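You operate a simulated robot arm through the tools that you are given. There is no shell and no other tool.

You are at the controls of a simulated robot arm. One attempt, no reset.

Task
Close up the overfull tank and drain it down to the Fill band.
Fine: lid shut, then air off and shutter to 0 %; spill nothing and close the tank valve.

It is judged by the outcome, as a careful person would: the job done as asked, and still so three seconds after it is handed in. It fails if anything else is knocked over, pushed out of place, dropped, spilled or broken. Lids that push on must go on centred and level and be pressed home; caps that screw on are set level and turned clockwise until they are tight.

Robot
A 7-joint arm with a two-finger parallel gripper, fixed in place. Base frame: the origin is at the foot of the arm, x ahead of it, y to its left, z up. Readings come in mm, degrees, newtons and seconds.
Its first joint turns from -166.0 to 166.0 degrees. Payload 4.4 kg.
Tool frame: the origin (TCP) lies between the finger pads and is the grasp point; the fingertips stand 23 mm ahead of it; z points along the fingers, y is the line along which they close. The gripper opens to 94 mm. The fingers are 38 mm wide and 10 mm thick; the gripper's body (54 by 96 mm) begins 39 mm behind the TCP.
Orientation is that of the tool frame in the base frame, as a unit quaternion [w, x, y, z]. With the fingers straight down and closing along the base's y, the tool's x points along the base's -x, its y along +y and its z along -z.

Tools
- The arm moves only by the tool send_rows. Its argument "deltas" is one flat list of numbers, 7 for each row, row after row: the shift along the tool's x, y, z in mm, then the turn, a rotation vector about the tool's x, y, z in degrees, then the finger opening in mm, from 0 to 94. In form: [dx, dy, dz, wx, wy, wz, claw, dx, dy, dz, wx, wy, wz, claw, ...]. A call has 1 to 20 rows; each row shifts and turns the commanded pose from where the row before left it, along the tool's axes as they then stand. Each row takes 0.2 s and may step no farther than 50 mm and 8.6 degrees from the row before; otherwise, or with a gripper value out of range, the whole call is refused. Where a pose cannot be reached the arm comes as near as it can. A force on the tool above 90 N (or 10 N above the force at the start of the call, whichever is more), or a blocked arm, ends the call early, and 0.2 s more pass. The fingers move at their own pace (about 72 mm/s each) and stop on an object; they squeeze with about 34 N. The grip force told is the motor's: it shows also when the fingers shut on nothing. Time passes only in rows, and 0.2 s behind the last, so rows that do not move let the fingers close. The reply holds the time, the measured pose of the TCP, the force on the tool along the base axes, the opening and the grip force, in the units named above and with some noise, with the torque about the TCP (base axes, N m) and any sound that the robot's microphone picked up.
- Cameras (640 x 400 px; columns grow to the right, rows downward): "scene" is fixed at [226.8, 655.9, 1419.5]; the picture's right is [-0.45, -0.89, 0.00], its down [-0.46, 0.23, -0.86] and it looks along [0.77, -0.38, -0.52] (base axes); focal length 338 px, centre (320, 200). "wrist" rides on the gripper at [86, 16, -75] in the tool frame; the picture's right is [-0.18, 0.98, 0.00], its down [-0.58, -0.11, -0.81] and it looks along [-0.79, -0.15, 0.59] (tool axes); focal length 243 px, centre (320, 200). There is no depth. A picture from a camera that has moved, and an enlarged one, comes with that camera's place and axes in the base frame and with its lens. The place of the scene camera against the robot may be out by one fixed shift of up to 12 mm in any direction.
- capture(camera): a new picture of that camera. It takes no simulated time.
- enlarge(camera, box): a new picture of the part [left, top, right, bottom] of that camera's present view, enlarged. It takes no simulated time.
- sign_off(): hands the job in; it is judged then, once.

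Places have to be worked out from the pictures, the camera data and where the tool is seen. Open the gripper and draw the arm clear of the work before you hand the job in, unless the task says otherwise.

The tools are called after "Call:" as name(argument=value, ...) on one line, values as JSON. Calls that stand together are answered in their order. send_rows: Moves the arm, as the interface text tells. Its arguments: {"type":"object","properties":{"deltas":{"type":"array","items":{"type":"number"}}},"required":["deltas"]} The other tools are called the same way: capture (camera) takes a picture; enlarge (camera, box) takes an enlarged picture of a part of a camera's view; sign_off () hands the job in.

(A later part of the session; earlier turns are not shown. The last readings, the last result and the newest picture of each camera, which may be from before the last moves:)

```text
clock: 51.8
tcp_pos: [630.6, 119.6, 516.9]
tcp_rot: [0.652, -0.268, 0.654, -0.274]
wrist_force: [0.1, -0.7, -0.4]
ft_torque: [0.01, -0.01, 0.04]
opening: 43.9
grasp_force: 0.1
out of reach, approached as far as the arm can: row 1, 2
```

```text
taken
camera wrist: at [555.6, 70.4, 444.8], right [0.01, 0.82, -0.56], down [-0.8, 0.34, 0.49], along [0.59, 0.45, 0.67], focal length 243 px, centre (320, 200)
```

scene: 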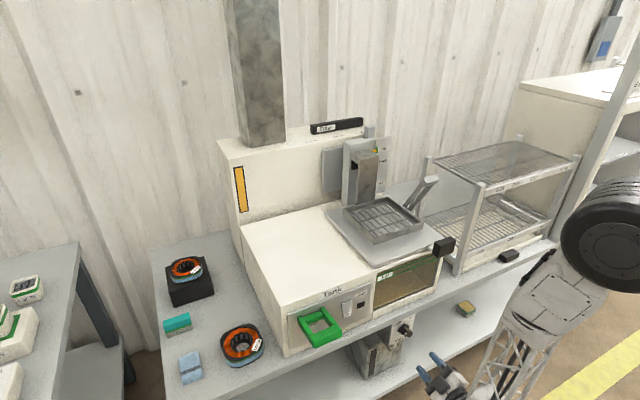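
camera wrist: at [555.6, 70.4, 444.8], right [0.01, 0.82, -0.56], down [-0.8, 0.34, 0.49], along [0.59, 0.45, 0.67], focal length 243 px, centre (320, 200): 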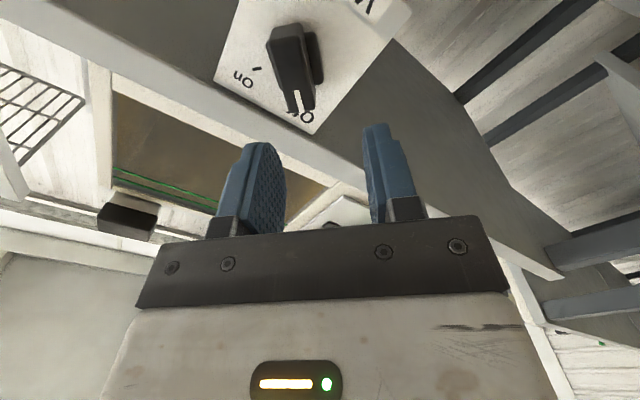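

The arm settles about 18 mm off in y, so something in its joint configuration is limiting it. I'll look at how the arm stands from the scene camera.

Call:
capture(camera="scene")

Call:
enlarge(camera="scene", box=[400, 160, 640, 400])

```text
taken
```

scene: 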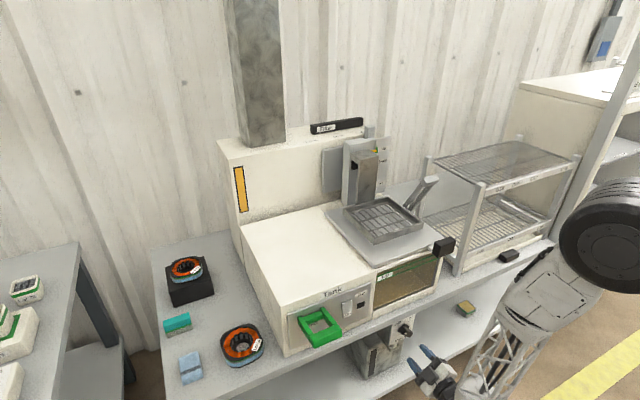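

```text
1.67 times, centred on (520, 280) of scene
camera zoom: at [226.8, 655.9, 1419.5], right [-0.45, -0.89, 0.0], down [-0.46, 0.23, -0.86], along [0.77, -0.38, -0.52], focal length 563 px, centre (-13, 67)
```

zoom: 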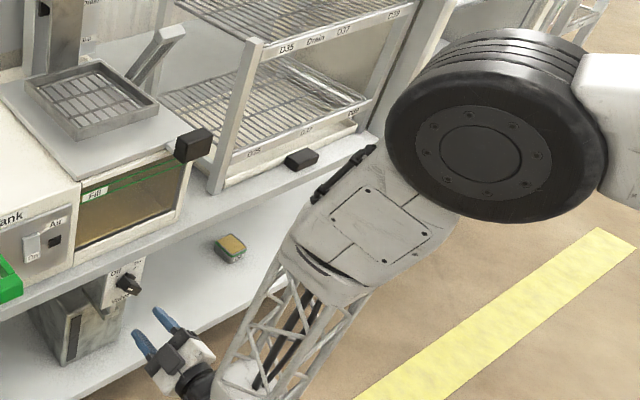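

The elbow is bent close to its limit at this height with a level tool. I'll rise 60 mm to get back inside the reachable region and see where the commanded pose stands.

Call:
send_rows(deltas=[-21.2, -21.2, 0, 0, 0, 0, 44, -21.2, -21.2, 0, 0, 0, 0, 44])

```text
clock: 52.4
tcp_pos: [626.3, 118.9, 576.4]
tcp_rot: [0.653, -0.268, 0.653, -0.273]
wrist_force: [-0.6, 0.4, -0.6]
ft_torque: [0.0, -0.01, -0.02]
opening: 44.0
grasp_force: 0.1
out of reach, approached as far as the arm can: row 2
```

With the forearm pointing down, the wrist can't bend far enough up for a level tool this low. A 45° tool reaches well, so I'll return to that orientation with the fingers open and turn the knob by pushing its pointer between the fingers.

Call:
send_rows(deltas=[0, 0, 0, -2.207, 5.326, 5.326, 70, 0, 0, 0, -2.207, 5.326, 5.326, 70, 0, 0, 0, -2.207, 5.326, 5.326, 70, 0, 0, 0, -2.207, 5.326, 5.326, 70, 0, 0, 0, -2.207, 5.326, 5.326, 70, 0, 0, 0, -2.207, 5.326, 5.326, 70, 0, 0, 0, -2.207, 5.326, 5.326, 70, 0, 0, 0, -2.207, 5.326, 5.326, 70])

Call:
capture(camera="wrist")

Call:
capture(camera="scene")

```text
clock: 54.2
tcp_pos: [624.9, 120.3, 576.0]
tcp_rot: [0.382, 0.001, 0.924, 0.0]
wrist_force: [0.4, 0.2, 0.1]
ft_torque: [0.04, -0.03, 0.05]
opening: 70.0
grasp_force: 0.0
```

```text
taken
camera wrist: at [511.8, 136.7, 567.3], right [0.13, 0.98, 0.13], down [-0.16, -0.11, 0.98], along [0.98, -0.15, 0.14], focal length 243 px, centre (320, 200)
```

wrist: 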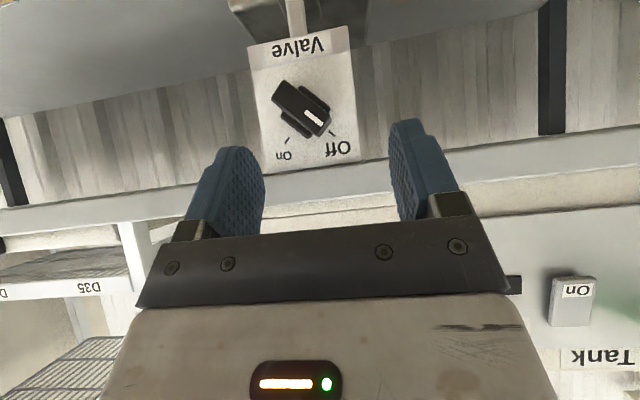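

```text
taken
```

scene: 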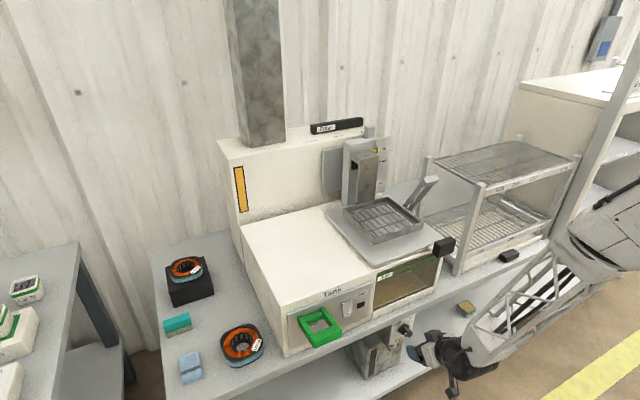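

The arm is back in an easy posture with the knob visible between the open fingers. I'll enlarge to refine the knob position.

Call:
enlarge(camera="wrist", box=[220, 0, 400, 180])

Call:
enlarge(camera="scene", box=[340, 300, 450, 400])

```text
2.22 times, centred on (310, 90) of wrist
camera zoom: at [511.8, 136.7, 567.3], right [0.13, 0.98, 0.13], down [-0.16, -0.11, 0.98], along [0.98, -0.15, 0.14], focal length 539 px, centre (342, 444)
```

zoom: 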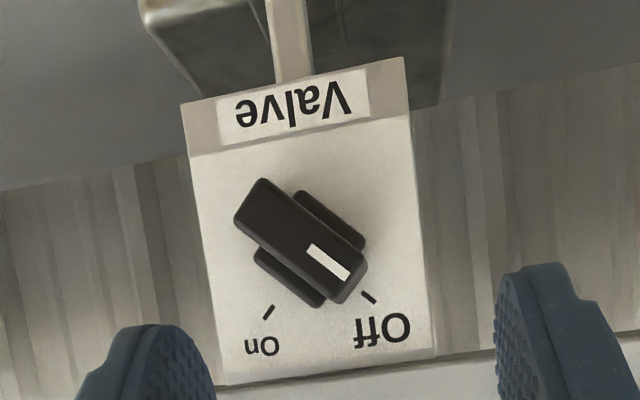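

```text
4.00 times, centred on (395, 350) of scene
camera zoom: at [226.8, 655.9, 1419.5], right [-0.45, -0.89, 0.0], down [-0.46, 0.23, -0.86], along [0.77, -0.38, -0.52], focal length 1352 px, centre (20, -400)
```

zoom: 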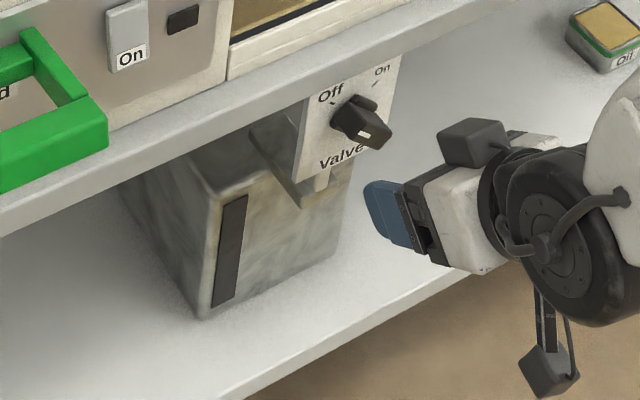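

Refined knob axis: y≈101, z≈520, with its front face at x≈711 and the bar about 45 × 18 mm. I'll move in so the open fingers straddle the upper pointer end without touching.

Call:
send_rows(deltas=[-12, -9.65, 12.7, 0, 0, 0, 70, -12, -9.65, 12.7, 0, 0, 0, 70, -5, 0, 13, 0, 0, 0, 70, -5, 0, 13, 0, 0, 0, 70, -4, 0, 13, 0, 0, 0, 70])

Call:
capture(camera="wrist")

Call:
enlarge(camera="scene", box=[340, 290, 450, 390])

```text
clock: 55.4
tcp_pos: [697.7, 100.2, 557.3]
tcp_rot: [0.383, 0.0, 0.924, 0.0]
wrist_force: [-0.1, -0.2, 0.0]
ft_torque: [0.01, 0.05, 0.0]
opening: 69.9
grasp_force: 0.1
```

```text
taken
camera wrist: at [584.0, 115.8, 548.8], right [0.13, 0.98, 0.13], down [-0.16, -0.11, 0.98], along [0.98, -0.15, 0.14], focal length 243 px, centre (320, 200)
```

wrist: 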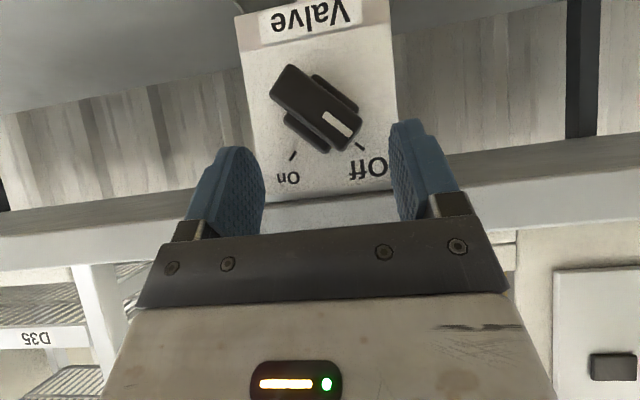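

```text
4.00 times, centred on (395, 340) of scene
camera zoom: at [226.8, 655.9, 1419.5], right [-0.45, -0.89, 0.0], down [-0.46, 0.23, -0.86], along [0.77, -0.38, -0.52], focal length 1352 px, centre (20, -360)
```

zoom: 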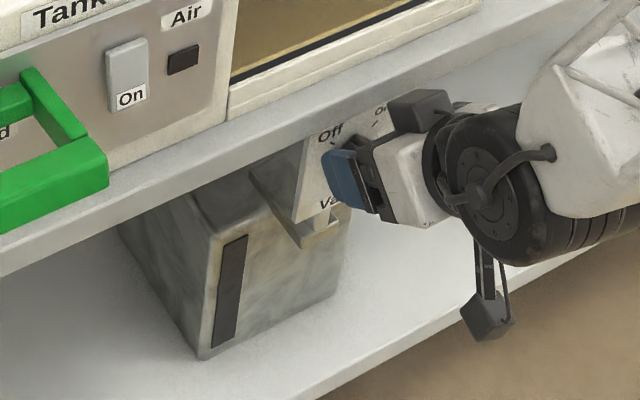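

The knob is centred between the fingers. I'll advance 14 mm along the tool axis so the tips overlap the pointer end.

Call:
send_rows(deltas=[0, 0, 7, 0, 0, 0, 70, 0, 0, 7, 0, 0, 0, 70])

Call:
enlarge(camera="wrist", box=[180, 0, 480, 240])

Call:
enlarge(camera="scene", box=[374, 245, 442, 305])

```text
clock: 56.0
tcp_pos: [706.8, 100.5, 545.3]
tcp_rot: [0.382, 0.0, 0.924, 0.0]
wrist_force: [-28.0, 0.7, 20.7]
ft_torque: [-0.73, -0.5, -1.02]
opening: 69.9
grasp_force: 0.0
```

```text
1.67 times, centred on (330, 120) of wrist
camera zoom: at [592.7, 116.3, 537.9], right [0.13, 0.98, 0.13], down [-0.16, -0.11, 0.98], along [0.98, -0.15, 0.14], focal length 404 px, centre (303, 333)
```

zoom: 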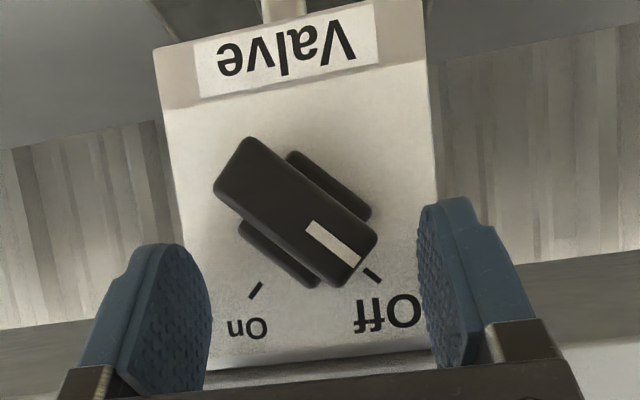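

```text
6.67 times, centred on (408, 275) of scene
camera zoom: at [226.8, 655.9, 1419.5], right [-0.45, -0.89, 0.0], down [-0.46, 0.23, -0.86], along [0.77, -0.38, -0.52], focal length 2253 px, centre (-267, -300)
```

zoom: 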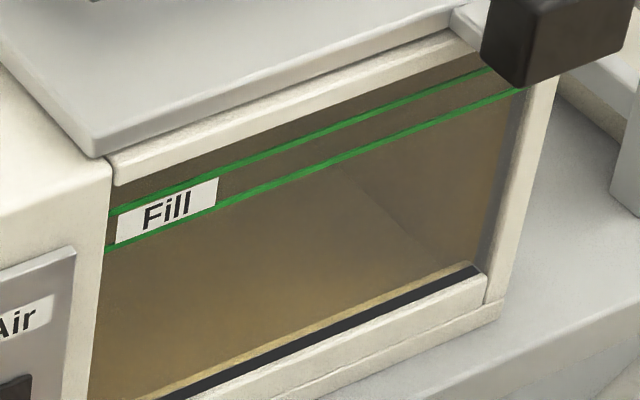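

The far finger's tip corner touched the valve panel at x≈737, a light 35 N touch. I'll back off 5 mm, then lower slightly so the finger sides overlap the pointer end without touching the panel.

Call:
send_rows(deltas=[3.5, 0, -3.5, 0, 0, 0, 70, 4.3, 0, 5.6, 0, 0, 0, 70])

Call:
enlarge(camera="wrist", box=[180, 0, 480, 240])

```text
clock: 56.6
tcp_pos: [704.8, 100.4, 539.7]
tcp_rot: [0.383, -0.001, 0.924, 0.001]
wrist_force: [0.1, 0.1, -1.3]
ft_torque: [0.0, -0.05, 0.0]
opening: 70.0
grasp_force: 0.1
```

```text
1.67 times, centred on (330, 120) of wrist
camera zoom: at [591.0, 117.1, 531.0], right [0.13, 0.98, 0.13], down [-0.16, -0.11, 0.98], along [0.98, -0.15, 0.14], focal length 404 px, centre (303, 333)
```

zoom: 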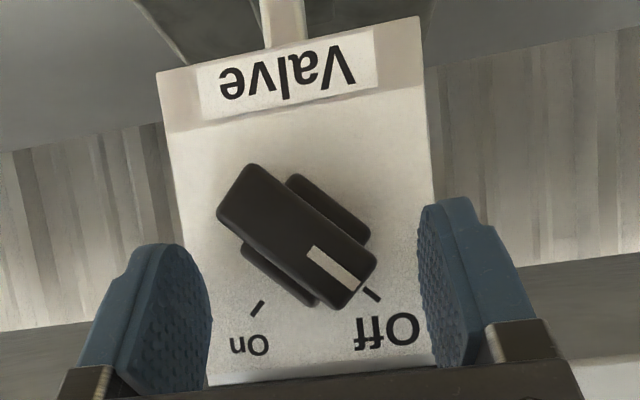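

The fingers are clear again. I'll slide right so the left finger pushes the pointer clockwise from Off, starting with a partial opening.

Call:
send_rows(deltas=[0, -8, 0, 0, 0, 0, 70, 0, -5, 0, 0, 0, 0, 70, 0, -4, 0, 0, 0, 0, 70, 0, -3, 0, 0, 0, 0, 70])

Call:
enlarge(camera="wrist", box=[180, 0, 480, 240])

Call:
enlarge(camera="scene", box=[374, 245, 442, 305])

```text
clock: 57.6
tcp_pos: [705.1, 84.5, 540.8]
tcp_rot: [0.383, 0.001, 0.924, -0.003]
wrist_force: [-2.5, 17.9, 5.3]
ft_torque: [0.38, -0.16, 0.51]
opening: 78.3
grasp_force: 9.2
out of reach, approached as far as the arm can: row 4
```

```text
1.67 times, centred on (330, 120) of wrist
camera zoom: at [591.4, 101.5, 531.7], right [0.13, 0.98, 0.13], down [-0.16, -0.1, 0.98], along [0.98, -0.15, 0.14], focal length 404 px, centre (303, 333)
```

zoom: 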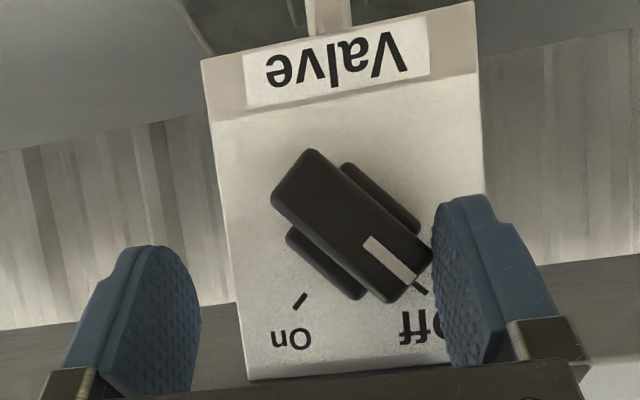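

```text
6.67 times, centred on (408, 275) of scene
camera zoom: at [226.8, 655.9, 1419.5], right [-0.45, -0.89, 0.0], down [-0.46, 0.23, -0.86], along [0.77, -0.38, -0.52], focal length 2253 px, centre (-267, -300)
```

zoom: 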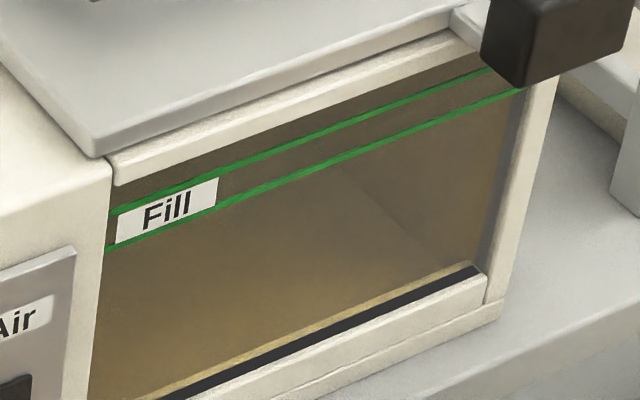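

The knob did not turn. The fingers were simply pushed open, because the gripper is too compliant for this, so I'll need closed fingers and a better lever arm. First I'll back away and test how far right I can reach at this height.

Call:
send_rows(deltas=[0, 8, 0, 0, 0, 0, 70, 0, 8, -15, 0, 0, 0, 70, 0, 0, -30, 0, 0, 0, 0])

Call:
send_rows(deltas=[0, -20, 0, 0, 0, 0, 0, 0, -20, 0, 0, 0, 0, 0, 0, -20, 0, 0, 0, 0, 0])

Call:
capture(camera="scene")

```text
clock: 58.4
tcp_pos: [673.1, 100.0, 570.8]
tcp_rot: [0.383, 0.001, 0.924, 0.0]
wrist_force: [-0.3, 0.4, -0.2]
ft_torque: [0.01, -0.01, 0.0]
opening: 14.2
grasp_force: 0.1
```

```text
clock: 59.2
tcp_pos: [670.8, 77.1, 569.9]
tcp_rot: [0.383, 0.002, 0.924, -0.004]
wrist_force: [0.3, -0.1, 0.2]
ft_torque: [0.0, 0.03, -0.03]
opening: 0.0
grasp_force: 34.1
out of reach, approached as far as the arm can: row 2, 3
```

```text
taken
```

scene: 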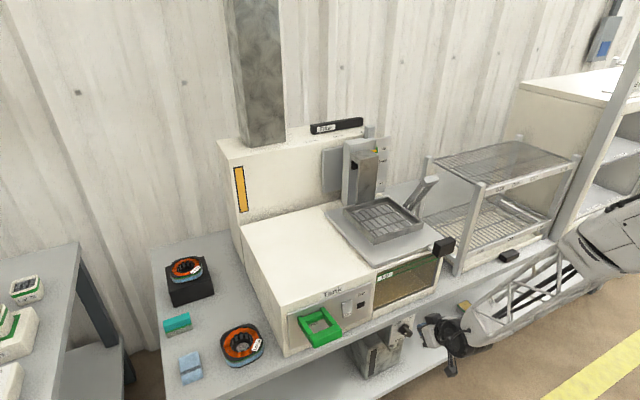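

The arm's lateral limit at this height seems tied to the wrist bend. I'll steepen the tool to 30° from vertical and test the reach again, still clear of the panel.

Call:
send_rows(deltas=[0, 0, 0, 0, 7.5, 0, 0, 0, 0, 0, 0, 7.5, 0, 0, 0, -15, 0, 0, 0, 0, 0, 0, -15, 0, 0, 0, 0, 0])

Call:
capture(camera="wrist")

Call:
enlarge(camera="scene", box=[340, 180, 640, 400])

```text
clock: 60.2
tcp_pos: [671.8, 47.1, 569.8]
tcp_rot: [0.258, 0.001, 0.966, 0.0]
wrist_force: [0.4, -0.5, 0.0]
ft_torque: [0.04, 0.02, 0.01]
opening: 0.0
grasp_force: 34.3
```

```text
taken
camera wrist: at [559.4, 63.4, 591.8], right [0.16, 0.98, 0.09], down [0.1, -0.11, 0.99], along [0.98, -0.15, -0.12], focal length 243 px, centre (320, 200)
```

wrist: 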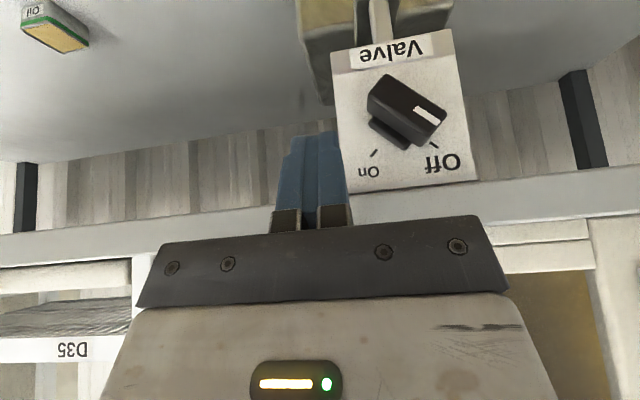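

```text
1.82 times, centred on (490, 290) of scene
camera zoom: at [226.8, 655.9, 1419.5], right [-0.45, -0.89, 0.0], down [-0.46, 0.23, -0.86], along [0.77, -0.38, -0.52], focal length 614 px, centre (11, 36)
```

zoom: 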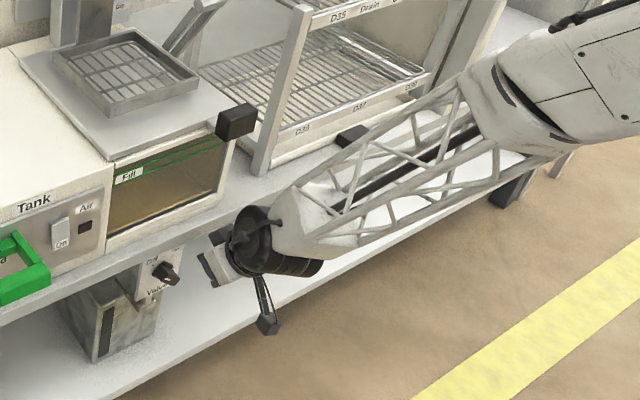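

With the tool at 30° from vertical the arm reaches freely here. I'll move the closed fingers to the left side of the pointer and lower the tips beside it, ready to push the bar clockwise.

Call:
send_rows(deltas=[0, 33, 0, 0, 0, 0, 0, 0, 33, 0, 0, 0, 0, 0, 0, 32, 0, 0, 0, 0, 0, -5.6, 0, 21, 0, 0, 0, 0, -5.6, 0, 21, 0, 0, 0, 0])

Call:
enlarge(camera="wrist", box=[160, 0, 460, 240])

Call:
enlarge(camera="scene", box=[340, 290, 450, 390])

```text
clock: 61.4
tcp_pos: [705.0, 146.8, 540.1]
tcp_rot: [0.26, 0.0, 0.966, 0.0]
wrist_force: [-0.2, 0.3, -0.4]
ft_torque: [0.03, 0.0, 0.01]
opening: 0.0
grasp_force: 33.8
```

```text
1.67 times, centred on (310, 120) of wrist
camera zoom: at [591.7, 162.5, 561.2], right [0.16, 0.98, 0.09], down [0.1, -0.11, 0.99], along [0.98, -0.15, -0.12], focal length 404 px, centre (337, 333)
```

zoom: 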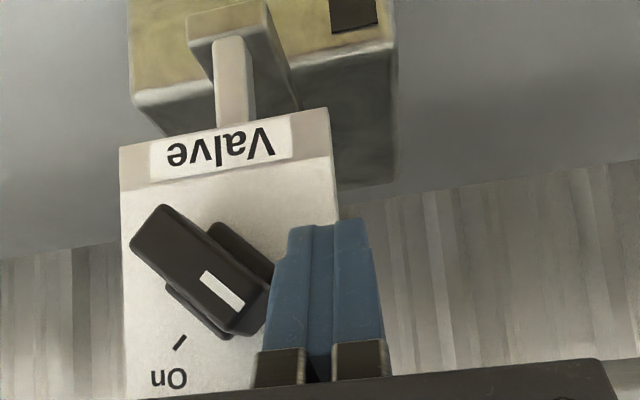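

```text
4.00 times, centred on (395, 340) of scene
camera zoom: at [226.8, 655.9, 1419.5], right [-0.45, -0.89, 0.0], down [-0.46, 0.23, -0.86], along [0.77, -0.38, -0.52], focal length 1352 px, centre (20, -360)
```

zoom: 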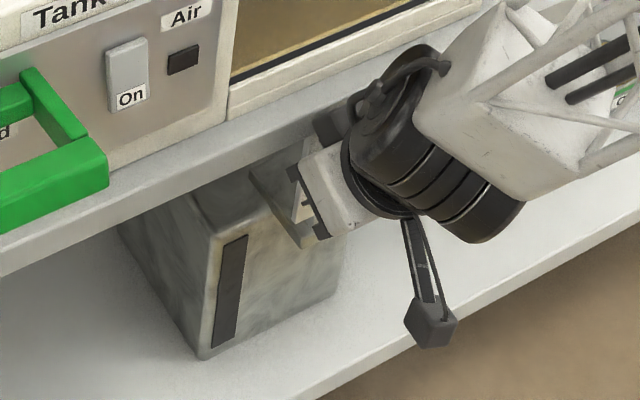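

The fingertips are just left of the pointer with their tips below its end. I'll push right slowly and watch the force, the knob and the level window.

Call:
send_rows(deltas=[0, -10, 0, 0, 0, 0, 0, 0, -4, 0, 0, 0, 0, 0, 0, -3, 0, 0, 0, 0, 0, 0, -3, 0, 0, 0, 0, 0])

Call:
enlarge(camera="wrist", box=[160, 0, 460, 240])

Call:
enlarge(camera="scene", box=[374, 245, 442, 305])

```text
clock: 62.3
tcp_pos: [701.9, 132.0, 544.0]
tcp_rot: [0.26, -0.002, 0.966, 0.002]
wrist_force: [-12.8, 26.0, 12.9]
ft_torque: [0.16, -0.04, 0.17]
opening: 0.1
grasp_force: 34.5
stopped in row 4: the force on the tool passed its limit at 101 N (the readings are from after the stop); the commanded pose is now the measured one
```

```text
1.67 times, centred on (310, 120) of wrist
camera zoom: at [590.6, 147.2, 564.2], right [0.15, 0.98, 0.1], down [0.1, -0.11, 0.99], along [0.98, -0.14, -0.12], focal length 404 px, centre (337, 333)
```

zoom: 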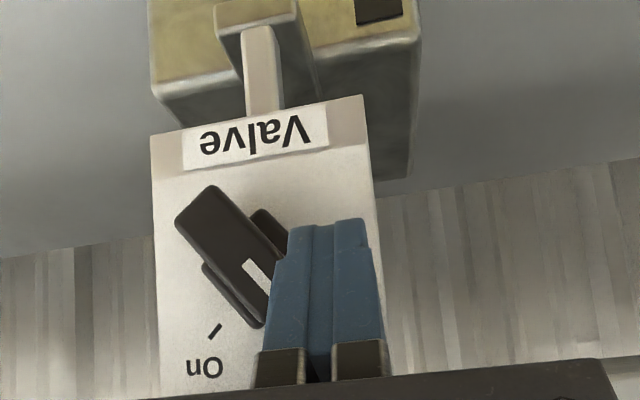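

```text
6.67 times, centred on (408, 275) of scene
camera zoom: at [226.8, 655.9, 1419.5], right [-0.45, -0.89, 0.0], down [-0.46, 0.23, -0.86], along [0.77, -0.38, -0.52], focal length 2253 px, centre (-267, -300)
```

zoom: 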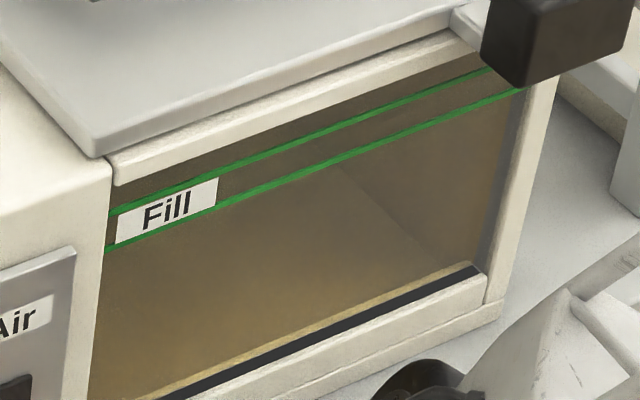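

The knob has turned about 20° towards On, though the push hit the force limit. I'll pause briefly to see whether liquid is already flowing.

Call:
send_rows(deltas=[0, 0, 0, 0, 0, 0, 0, 0, 0, 0, 0, 0, 0, 0])

Call:
enlarge(camera="wrist", box=[200, 0, 400, 130])

Call:
enlarge(camera="scene", box=[340, 290, 450, 390])

```text
clock: 62.9
tcp_pos: [702.0, 130.8, 542.6]
tcp_rot: [0.26, -0.002, 0.966, 0.002]
wrist_force: [-19.3, 36.4, 19.9]
ft_torque: [0.18, -0.11, 0.24]
opening: 0.0
grasp_force: 34.0
```

```text
3.08 times, centred on (300, 65) of wrist
camera zoom: at [590.8, 147.0, 564.3], right [0.15, 0.98, 0.1], down [0.1, -0.11, 0.99], along [0.98, -0.14, -0.11], focal length 746 px, centre (382, 615)
```

zoom: 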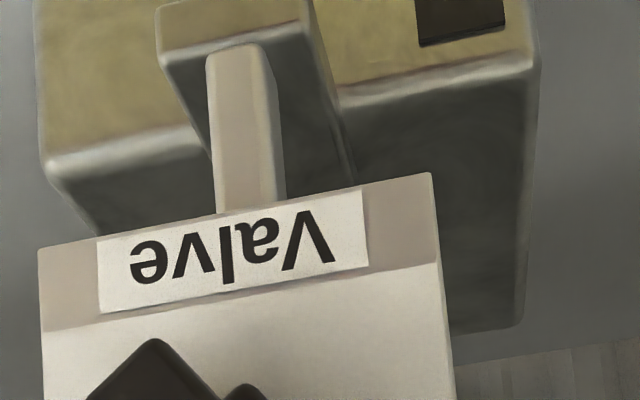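

```text
4.00 times, centred on (395, 340) of scene
camera zoom: at [226.8, 655.9, 1419.5], right [-0.45, -0.89, 0.0], down [-0.46, 0.23, -0.86], along [0.77, -0.38, -0.52], focal length 1352 px, centre (20, -360)
```

zoom: 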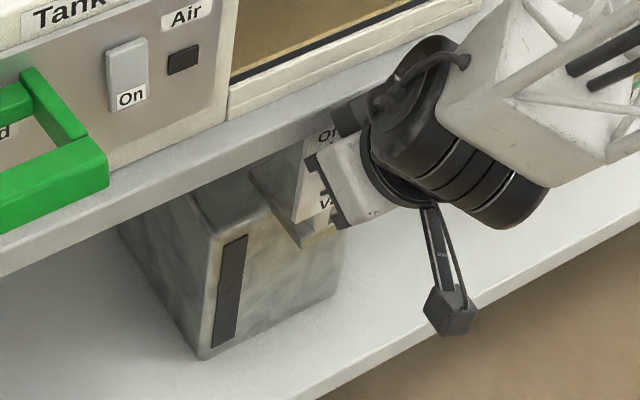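

There's no visible flow yet. The contact is on the bar's rounded front edge and pushes the finger out, so I'll back off a little, go about 5 mm deeper, and push again in 1 mm steps.

Call:
send_rows(deltas=[0, 6, 0, 0, 0, 0, 0, -3.3, 0, 4.3, 0, 0, 0, 0, 0, 0, 0, 0, 0, 0, 0])

Call:
enlarge(camera="wrist", box=[160, 0, 460, 240])

Call:
enlarge(camera="scene", box=[374, 245, 442, 305])

```text
clock: 63.7
tcp_pos: [708.2, 136.4, 540.0]
tcp_rot: [0.26, -0.002, 0.966, 0.002]
wrist_force: [-0.8, 0.0, 0.4]
ft_torque: [-0.01, 0.04, 0.03]
opening: 0.0
grasp_force: 33.4
```

```text
1.67 times, centred on (310, 120) of wrist
camera zoom: at [595.9, 152.3, 561.4], right [0.15, 0.98, 0.09], down [0.1, -0.11, 0.99], along [0.98, -0.14, -0.12], focal length 404 px, centre (337, 333)
```

zoom: 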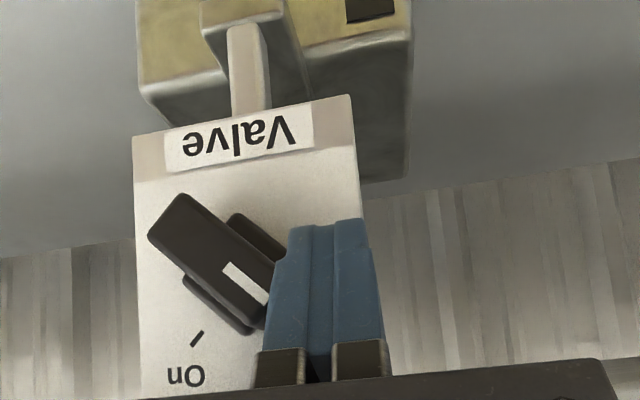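

```text
6.67 times, centred on (408, 275) of scene
camera zoom: at [226.8, 655.9, 1419.5], right [-0.45, -0.89, 0.0], down [-0.46, 0.23, -0.86], along [0.77, -0.38, -0.52], focal length 2253 px, centre (-267, -300)
```

zoom: 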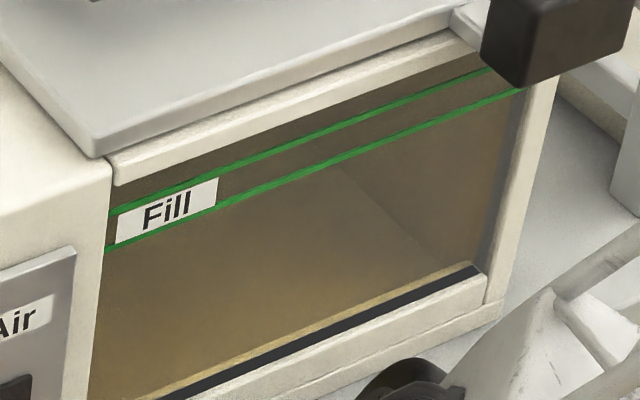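

The bar sprang back to Off when released, so it has a spring or detent and I must push it well past the middle. The fingers are now 5 mm deeper with no panel contact, so I'll push again more slowly.

Call:
send_rows(deltas=[0, -4, 0, 0, 0, 0, 0, 0, -2, 0, 0, 0, 0, 0, 0, -1.5, 0, 0, 0, 0, 0, 0, -1.5, 0, 0, 0, 0, 0, 0, -1.5, 0, 0, 0, 0, 0])

Call:
enlarge(camera="wrist", box=[160, 0, 460, 240])

```text
clock: 64.6
tcp_pos: [707.9, 131.2, 542.9]
tcp_rot: [0.259, -0.004, 0.966, 0.003]
wrist_force: [-12.4, 25.5, 10.2]
ft_torque: [0.15, 0.09, -0.09]
opening: 0.1
grasp_force: 34.2
stopped in row 4: the force on the tool passed its limit at 97 N (the readings are from after the stop); the commanded pose is now the measured one
```

```text
1.67 times, centred on (310, 120) of wrist
camera zoom: at [595.7, 147.0, 563.5], right [0.15, 0.98, 0.1], down [0.1, -0.11, 0.99], along [0.98, -0.14, -0.11], focal length 404 px, centre (337, 333)
```

zoom: 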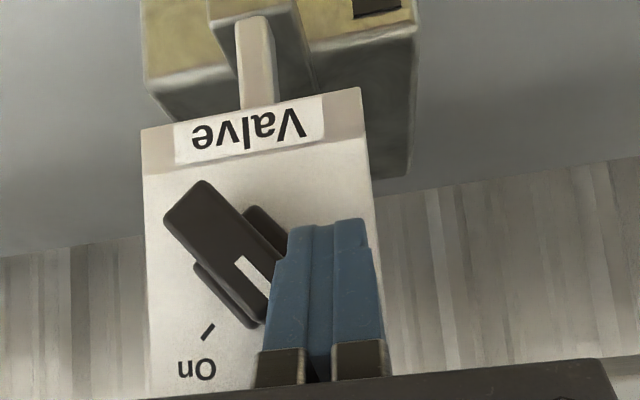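

The finger is bearing on the knob's wider base wing, which gives almost no lever arm. I'll back off, withdraw about 8 mm so only the bar itself is caught, and push again gently.

Call:
send_rows(deltas=[0, 7, 0, 0, 0, 0, 0, 9.3, 0, -0.7, 0, 0, 0, 0, 0, -5, 0, 0, 0, 0, 0, 0, -2, 0, 0, 0, 0, 0, 0, -1.5, 0, 0, 0, 0, 0, 0, -1.5, 0, 0, 0, 0, 0])

Call:
enlarge(camera="wrist", box=[160, 0, 460, 240])

```text
clock: 65.9
tcp_pos: [699.3, 132.8, 537.5]
tcp_rot: [0.259, -0.007, 0.966, 0.005]
wrist_force: [-8.8, 27.6, 8.1]
ft_torque: [0.16, -0.03, 0.16]
opening: 0.0
grasp_force: 34.2
stopped in row 6: the force on the tool passed its limit at 97 N (the readings are from after the stop); the commanded pose is now the measured one
```

```text
1.67 times, centred on (310, 120) of wrist
camera zoom: at [587.2, 147.0, 559.7], right [0.14, 0.98, 0.1], down [0.1, -0.11, 0.99], along [0.98, -0.13, -0.12], focal length 404 px, centre (337, 333)
```

zoom: 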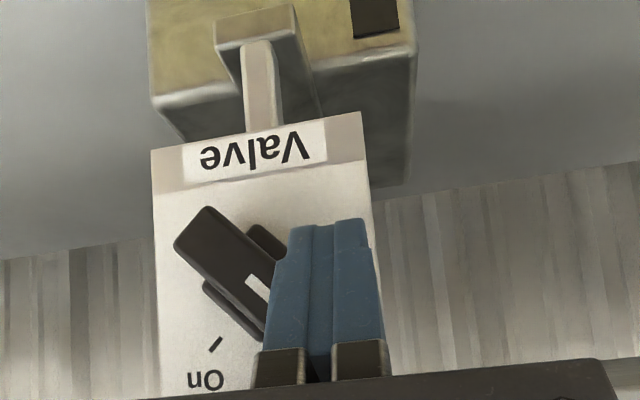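

The static hold force is only about 28 N, so the 97 N peak comes from moving too fast against a damped knob. I'll push much more slowly, 0.5 mm per step.

Call:
send_rows(deltas=[0, -0.5, 0, 0, 0, 0, 0, 0, -0.5, 0, 0, 0, 0, 0, 0, -0.5, 0, 0, 0, 0, 0, 0, -0.5, 0, 0, 0, 0, 0, 0, -0.5, 0, 0, 0, 0, 0, 0, -0.5, 0, 0, 0, 0, 0, 0, -0.5, 0, 0, 0, 0, 0, 0, -0.5, 0, 0, 0, 0, 0])

Call:
enlarge(camera="wrist", box=[160, 0, 460, 240])

Call:
enlarge(camera="scene", box=[374, 245, 442, 305])

```text
clock: 67.0
tcp_pos: [700.7, 131.8, 538.7]
tcp_rot: [0.259, -0.008, 0.966, 0.006]
wrist_force: [-9.8, 24.9, 10.9]
ft_torque: [0.08, 0.01, 0.09]
opening: 0.0
grasp_force: 34.3
stopped in row 5: the force on the tool passed its limit at 93 N (the readings are from after the stop); the commanded pose is now the measured one
```

```text
1.67 times, centred on (310, 120) of wrist
camera zoom: at [587.6, 146.2, 560.5], right [0.14, 0.98, 0.1], down [0.1, -0.11, 0.99], along [0.98, -0.13, -0.11], focal length 404 px, centre (337, 333)
```

zoom: 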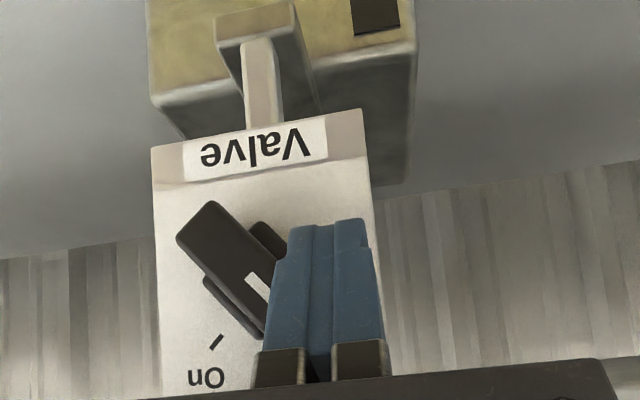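

```text
6.67 times, centred on (408, 275) of scene
camera zoom: at [226.8, 655.9, 1419.5], right [-0.45, -0.89, 0.0], down [-0.46, 0.23, -0.86], along [0.77, -0.38, -0.52], focal length 2253 px, centre (-267, -300)
```

zoom: 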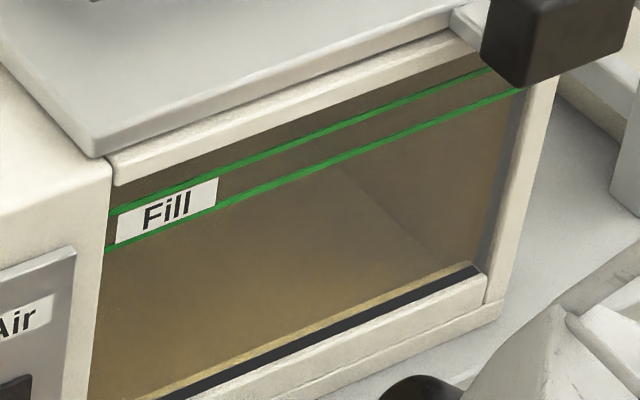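

The finger's wide part is bearing on the pointer's end face, above the corner, so the force goes straight through the axis. I'll back off, correct the slight tilt, and go about 16 mm lower and a little deeper so the push lands on the bar's lower-left side.

Call:
send_rows(deltas=[0, 10, 0, 0.9, 0, 0.7, 0, 1.9, 2, 8, 0, 0, 0, 0, 1.9, 0, 8, 0, 0, 0, 0])

Call:
enlarge(camera="wrist", box=[160, 0, 460, 240])

```text
clock: 67.8
tcp_pos: [703.8, 143.2, 523.7]
tcp_rot: [0.26, 0.001, 0.966, -0.001]
wrist_force: [-0.2, -0.2, 0.4]
ft_torque: [-0.02, 0.01, 0.0]
opening: 0.0
grasp_force: 33.9
```

```text
1.67 times, centred on (310, 120) of wrist
camera zoom: at [592.9, 160.0, 544.0], right [0.16, 0.98, 0.09], down [0.1, -0.11, 0.99], along [0.98, -0.15, -0.11], focal length 404 px, centre (337, 333)
```

zoom: 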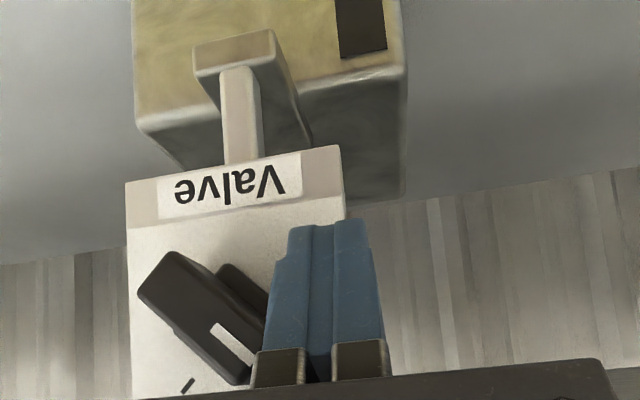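

Now the finger's wide part faces the bar's lower-left corner. I'll push right in 1 mm steps.

Call:
send_rows(deltas=[0, -4, 0, 0, 0, 0, 0, 0, -2, 0, 0, 0, 0, 0, 0, -1, 0, 0, 0, 0, 0, 0, -1, 0, 0, 0, 0, 0, 0, -1, 0, 0, 0, 0, 0, 0, -1, 0, 0, 0, 0, 0, 0, -1, 0, 0, 0, 0, 0, 0, -1, 0, 0, 0, 0, 0])

Call:
enlarge(camera="wrist", box=[160, 0, 460, 240])

Call:
enlarge(camera="scene", box=[374, 245, 442, 305])

```text
clock: 69.6
tcp_pos: [705.1, 130.6, 524.2]
tcp_rot: [0.259, 0.001, 0.966, -0.001]
wrist_force: [-0.4, -0.4, 0.2]
ft_torque: [0.0, 0.02, 0.01]
opening: 0.1
grasp_force: 34.0
```

```text
1.67 times, centred on (310, 120) of wrist
camera zoom: at [592.8, 147.7, 544.9], right [0.16, 0.98, 0.09], down [0.1, -0.11, 0.99], along [0.98, -0.15, -0.11], focal length 404 px, centre (337, 333)
```

zoom: 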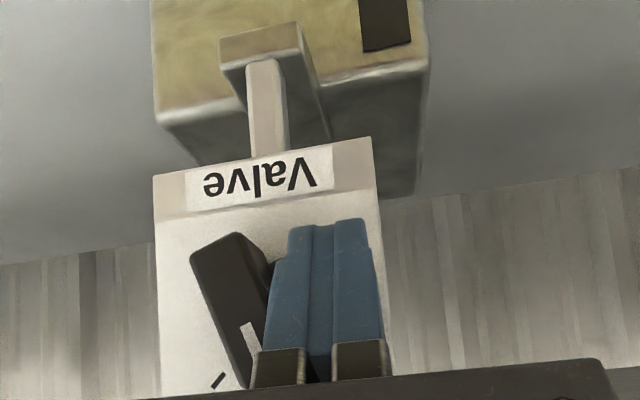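

```text
6.67 times, centred on (408, 275) of scene
camera zoom: at [226.8, 655.9, 1419.5], right [-0.45, -0.89, 0.0], down [-0.46, 0.23, -0.86], along [0.77, -0.38, -0.52], focal length 2253 px, centre (-267, -300)
```

zoom: 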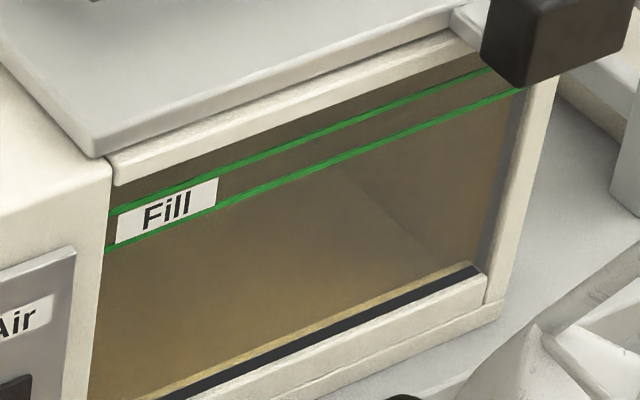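

The knob now turns easily with almost no force, and the pointer is near 12 o'clock. I'll push a little further and check for flow.

Call:
send_rows(deltas=[0, -1, 0, 0, 0, 0, 0, 0, -1, 0, 0, 0, 0, 0, 0, -1, 0, 0, 0, 0, 0, 0, -1, 0, 0, 0, 0, 0])

Call:
enlarge(camera="wrist", box=[160, 0, 460, 240])

Call:
enlarge(camera="scene", box=[374, 245, 442, 305])

```text
clock: 70.6
tcp_pos: [704.9, 127.4, 523.5]
tcp_rot: [0.261, 0.001, 0.965, 0.0]
wrist_force: [1.6, 3.2, 0.8]
ft_torque: [-0.04, 0.04, 0.03]
opening: 0.0
grasp_force: 34.2
```

```text
1.67 times, centred on (310, 120) of wrist
camera zoom: at [592.3, 144.7, 544.6], right [0.16, 0.98, 0.09], down [0.1, -0.11, 0.99], along [0.98, -0.15, -0.11], focal length 404 px, centre (337, 333)
```

zoom: 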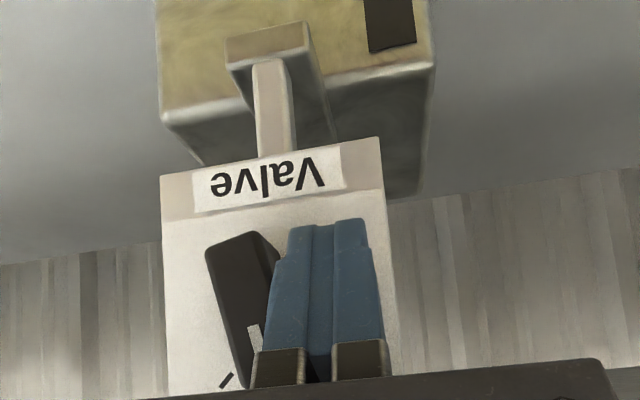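

```text
6.67 times, centred on (408, 275) of scene
camera zoom: at [226.8, 655.9, 1419.5], right [-0.45, -0.89, 0.0], down [-0.46, 0.23, -0.86], along [0.77, -0.38, -0.52], focal length 2253 px, centre (-267, -300)
```

zoom: 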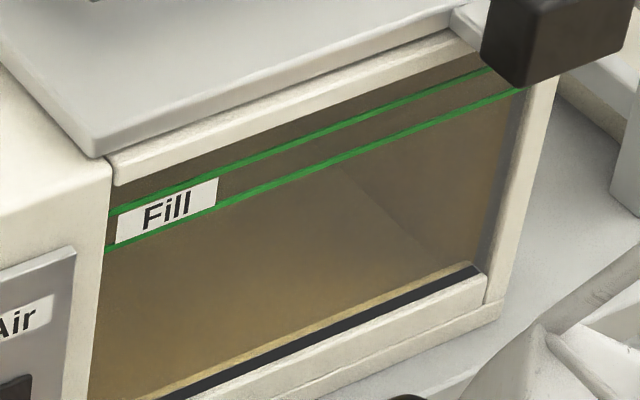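

The pointer is near 12 o'clock. I'll wait about two seconds and compare the tank window and the container's sight strip for flow.

Call:
send_rows(deltas=[0, 0, 0, 0, 0, 0, 0, 0, 0, 0, 0, 0, 0, 0, 0, 0, 0, 0, 0, 0, 0, 0, 0, 0, 0, 0, 0, 0, 0, 0, 0, 0, 0, 0, 0, 0, 0, 0, 0, 0, 0, 0, 0, 0, 0, 0, 0, 0, 0, 0, 0, 0, 0, 0, 0, 0])

Call:
enlarge(camera="scene", box=[374, 245, 442, 305])

Call:
enlarge(camera="scene", box=[340, 310, 430, 390])

```text
clock: 72.4
tcp_pos: [703.9, 128.4, 522.2]
tcp_rot: [0.26, 0.001, 0.966, -0.001]
wrist_force: [-0.1, 0.1, -0.2]
ft_torque: [-0.01, 0.03, -0.02]
opening: 0.2
grasp_force: 34.3
```

```text
6.67 times, centred on (408, 275) of scene
camera zoom: at [226.8, 655.9, 1419.5], right [-0.45, -0.89, 0.0], down [-0.46, 0.23, -0.86], along [0.77, -0.38, -0.52], focal length 2253 px, centre (-267, -300)
```

zoom: 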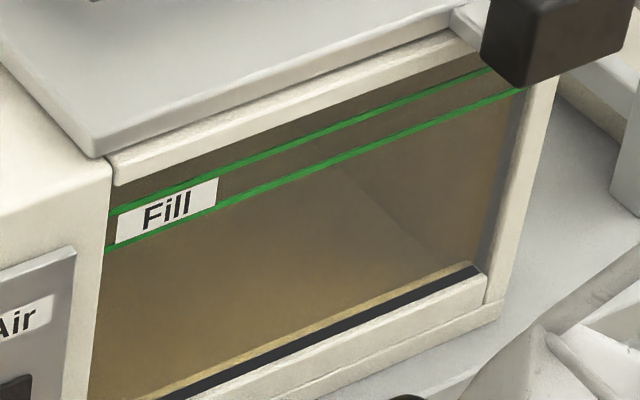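

```text
5.00 times, centred on (385, 350) of scene
camera zoom: at [226.8, 655.9, 1419.5], right [-0.45, -0.89, 0.0], down [-0.46, 0.23, -0.86], along [0.77, -0.38, -0.52], focal length 1690 px, centre (-5, -550)
```

zoom: 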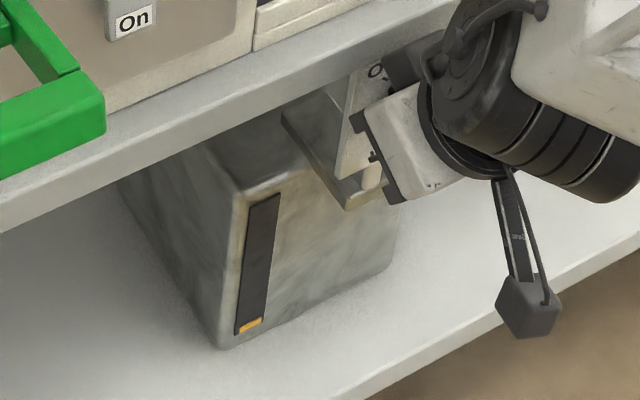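

The container's sight strip now shows an orange segment at its bottom, so liquid is flowing. I'll zoom hard on the window's upper part to find the surface line.

Call:
enlarge(camera="scene", box=[382, 248, 434, 288])

Call:
enlarge(camera="scene", box=[370, 350, 402, 382])

```text
10.00 times, centred on (408, 268) of scene
camera zoom: at [226.8, 655.9, 1419.5], right [-0.45, -0.89, 0.0], down [-0.46, 0.23, -0.86], along [0.77, -0.38, -0.52], focal length 3380 px, centre (-560, -480)
```

zoom: 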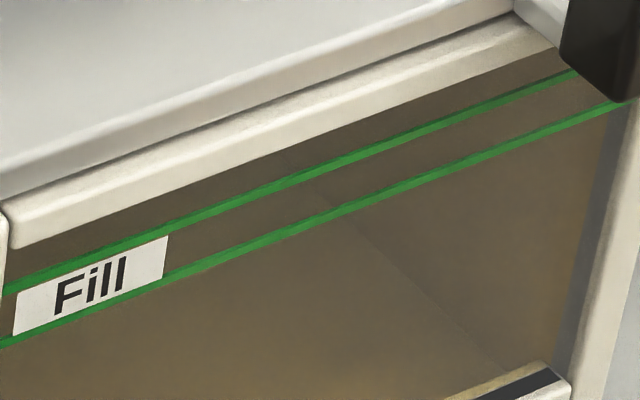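

```text
12.50 times, centred on (386, 366) of scene
camera zoom: at [226.8, 655.9, 1419.5], right [-0.45, -0.89, 0.0], down [-0.46, 0.23, -0.86], along [0.77, -0.38, -0.52], focal length 4224 px, centre (-505, -1875)
```

zoom: 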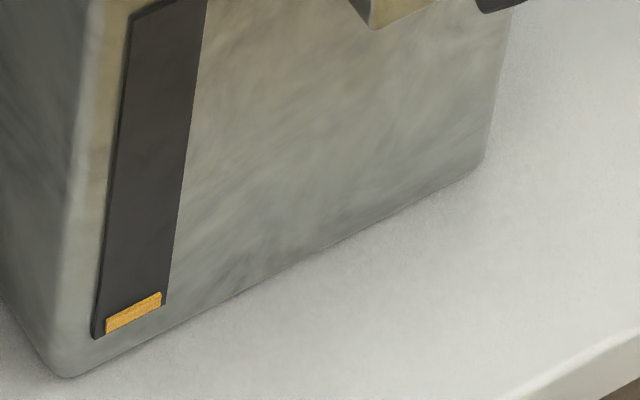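

No surface line has appeared in the window yet, so the level is still above it. The flow is slow and controlled, so I'll let it run a few more seconds and check again.

Call:
send_rows(deltas=[0, 0, 0, 0, 0, 0, 0, 0, 0, 0, 0, 0, 0, 0, 0, 0, 0, 0, 0, 0, 0, 0, 0, 0, 0, 0, 0, 0, 0, 0, 0, 0, 0, 0, 0, 0, 0, 0, 0, 0, 0, 0, 0, 0, 0, 0, 0, 0, 0, 0, 0, 0, 0, 0, 0, 0, 0, 0, 0, 0, 0, 0, 0, 0, 0, 0, 0, 0, 0, 0, 0, 0, 0, 0, 0, 0, 0])

Call:
enlarge(camera="scene", box=[374, 245, 442, 305])

Call:
enlarge(camera="scene", box=[340, 310, 430, 390])

```text
clock: 74.8
tcp_pos: [703.8, 127.7, 522.7]
tcp_rot: [0.26, 0.002, 0.965, -0.001]
wrist_force: [-0.4, 1.2, -0.6]
ft_torque: [0.01, 0.0, 0.02]
opening: 0.0
grasp_force: 33.5
```

```text
6.67 times, centred on (408, 275) of scene
camera zoom: at [226.8, 655.9, 1419.5], right [-0.45, -0.89, 0.0], down [-0.46, 0.23, -0.86], along [0.77, -0.38, -0.52], focal length 2253 px, centre (-267, -300)
```

zoom: 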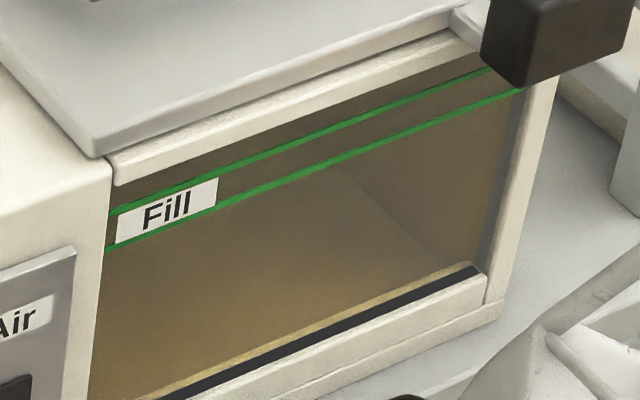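

```text
5.00 times, centred on (385, 350) of scene
camera zoom: at [226.8, 655.9, 1419.5], right [-0.45, -0.89, 0.0], down [-0.46, 0.23, -0.86], along [0.77, -0.38, -0.52], focal length 1690 px, centre (-5, -550)
```

zoom: 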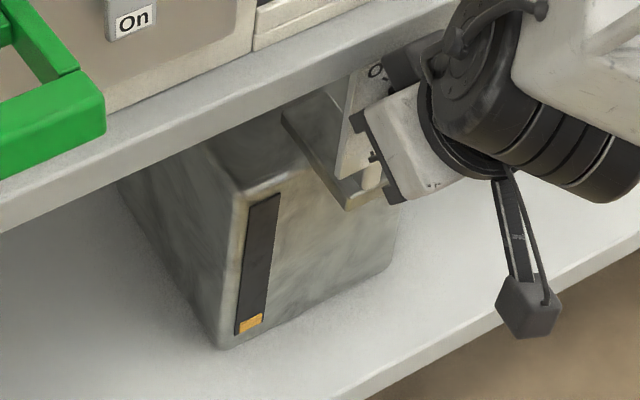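

The strip is rising about 3 px/s, and I estimate the tank started near z 786, with the Fill band about 761–779. To avoid overshooting I'll close the valve now: withdraw, go to the right side, come in higher, and push the pointer back to Off. Then I'll measure the level properly.

Call:
send_rows(deltas=[19.25, 0, -22.66, 0, 0, 0, 0, -5, -28, -8.66, 0, 0, 0, 0, -5, -28, -8.66, 0, 0, 0, 0, -22.26, 0, 12.85, 0, 0, 0, 0, 0, 8, 0, 0, 0, 0, 0, 0, 4, 0, 0, 0, 0, 0, 0, 2, 0, 0, 0, 0, 0, 0, 2, 0, 0, 0, 0, 0, 0, 2, 0, 0, 0, 0, 0, 0, 1.5, 0, 0, 0, 0, 0, 0, 1.5, 0, 0, 0, 0, 0])

Call:
enlarge(camera="wrist", box=[200, 0, 500, 240])

Call:
enlarge(camera="scene", box=[340, 310, 430, 390])

```text
clock: 76.8
tcp_pos: [700.8, 88.3, 556.0]
tcp_rot: [0.26, 0.0, 0.966, 0.0]
wrist_force: [-27.6, -4.5, 33.6]
ft_torque: [0.2, 0.42, 0.24]
opening: 0.1
grasp_force: 33.1
stopped in row 9: the force on the tool passed its limit at 95 N (the readings are from after the stop); the commanded pose is now the measured one
```

```text
1.67 times, centred on (350, 120) of wrist
camera zoom: at [590.3, 105.2, 576.6], right [0.16, 0.98, 0.09], down [0.1, -0.11, 0.99], along [0.98, -0.15, -0.11], focal length 404 px, centre (270, 333)
```

zoom: 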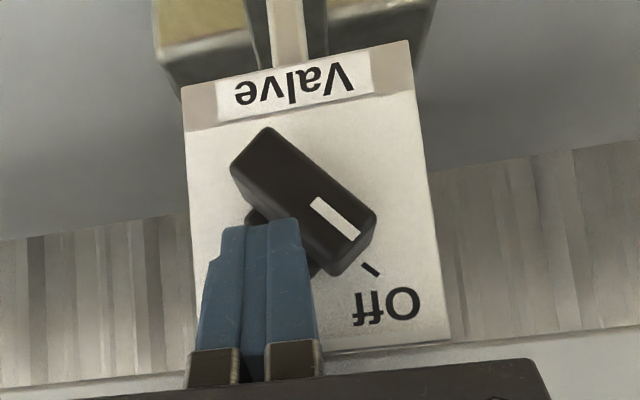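

```text
5.00 times, centred on (385, 350) of scene
camera zoom: at [226.8, 655.9, 1419.5], right [-0.45, -0.89, 0.0], down [-0.46, 0.23, -0.86], along [0.77, -0.38, -0.52], focal length 1690 px, centre (-5, -550)
```

zoom: 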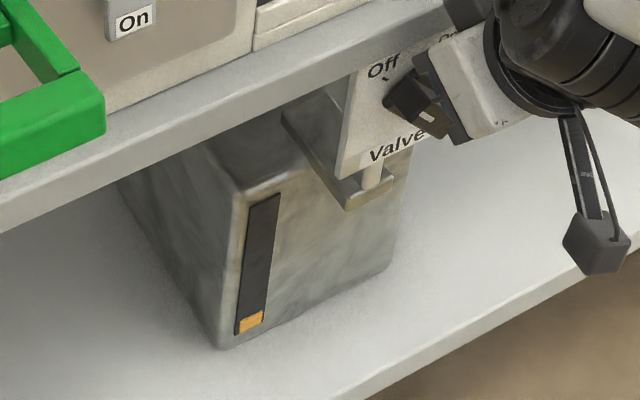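

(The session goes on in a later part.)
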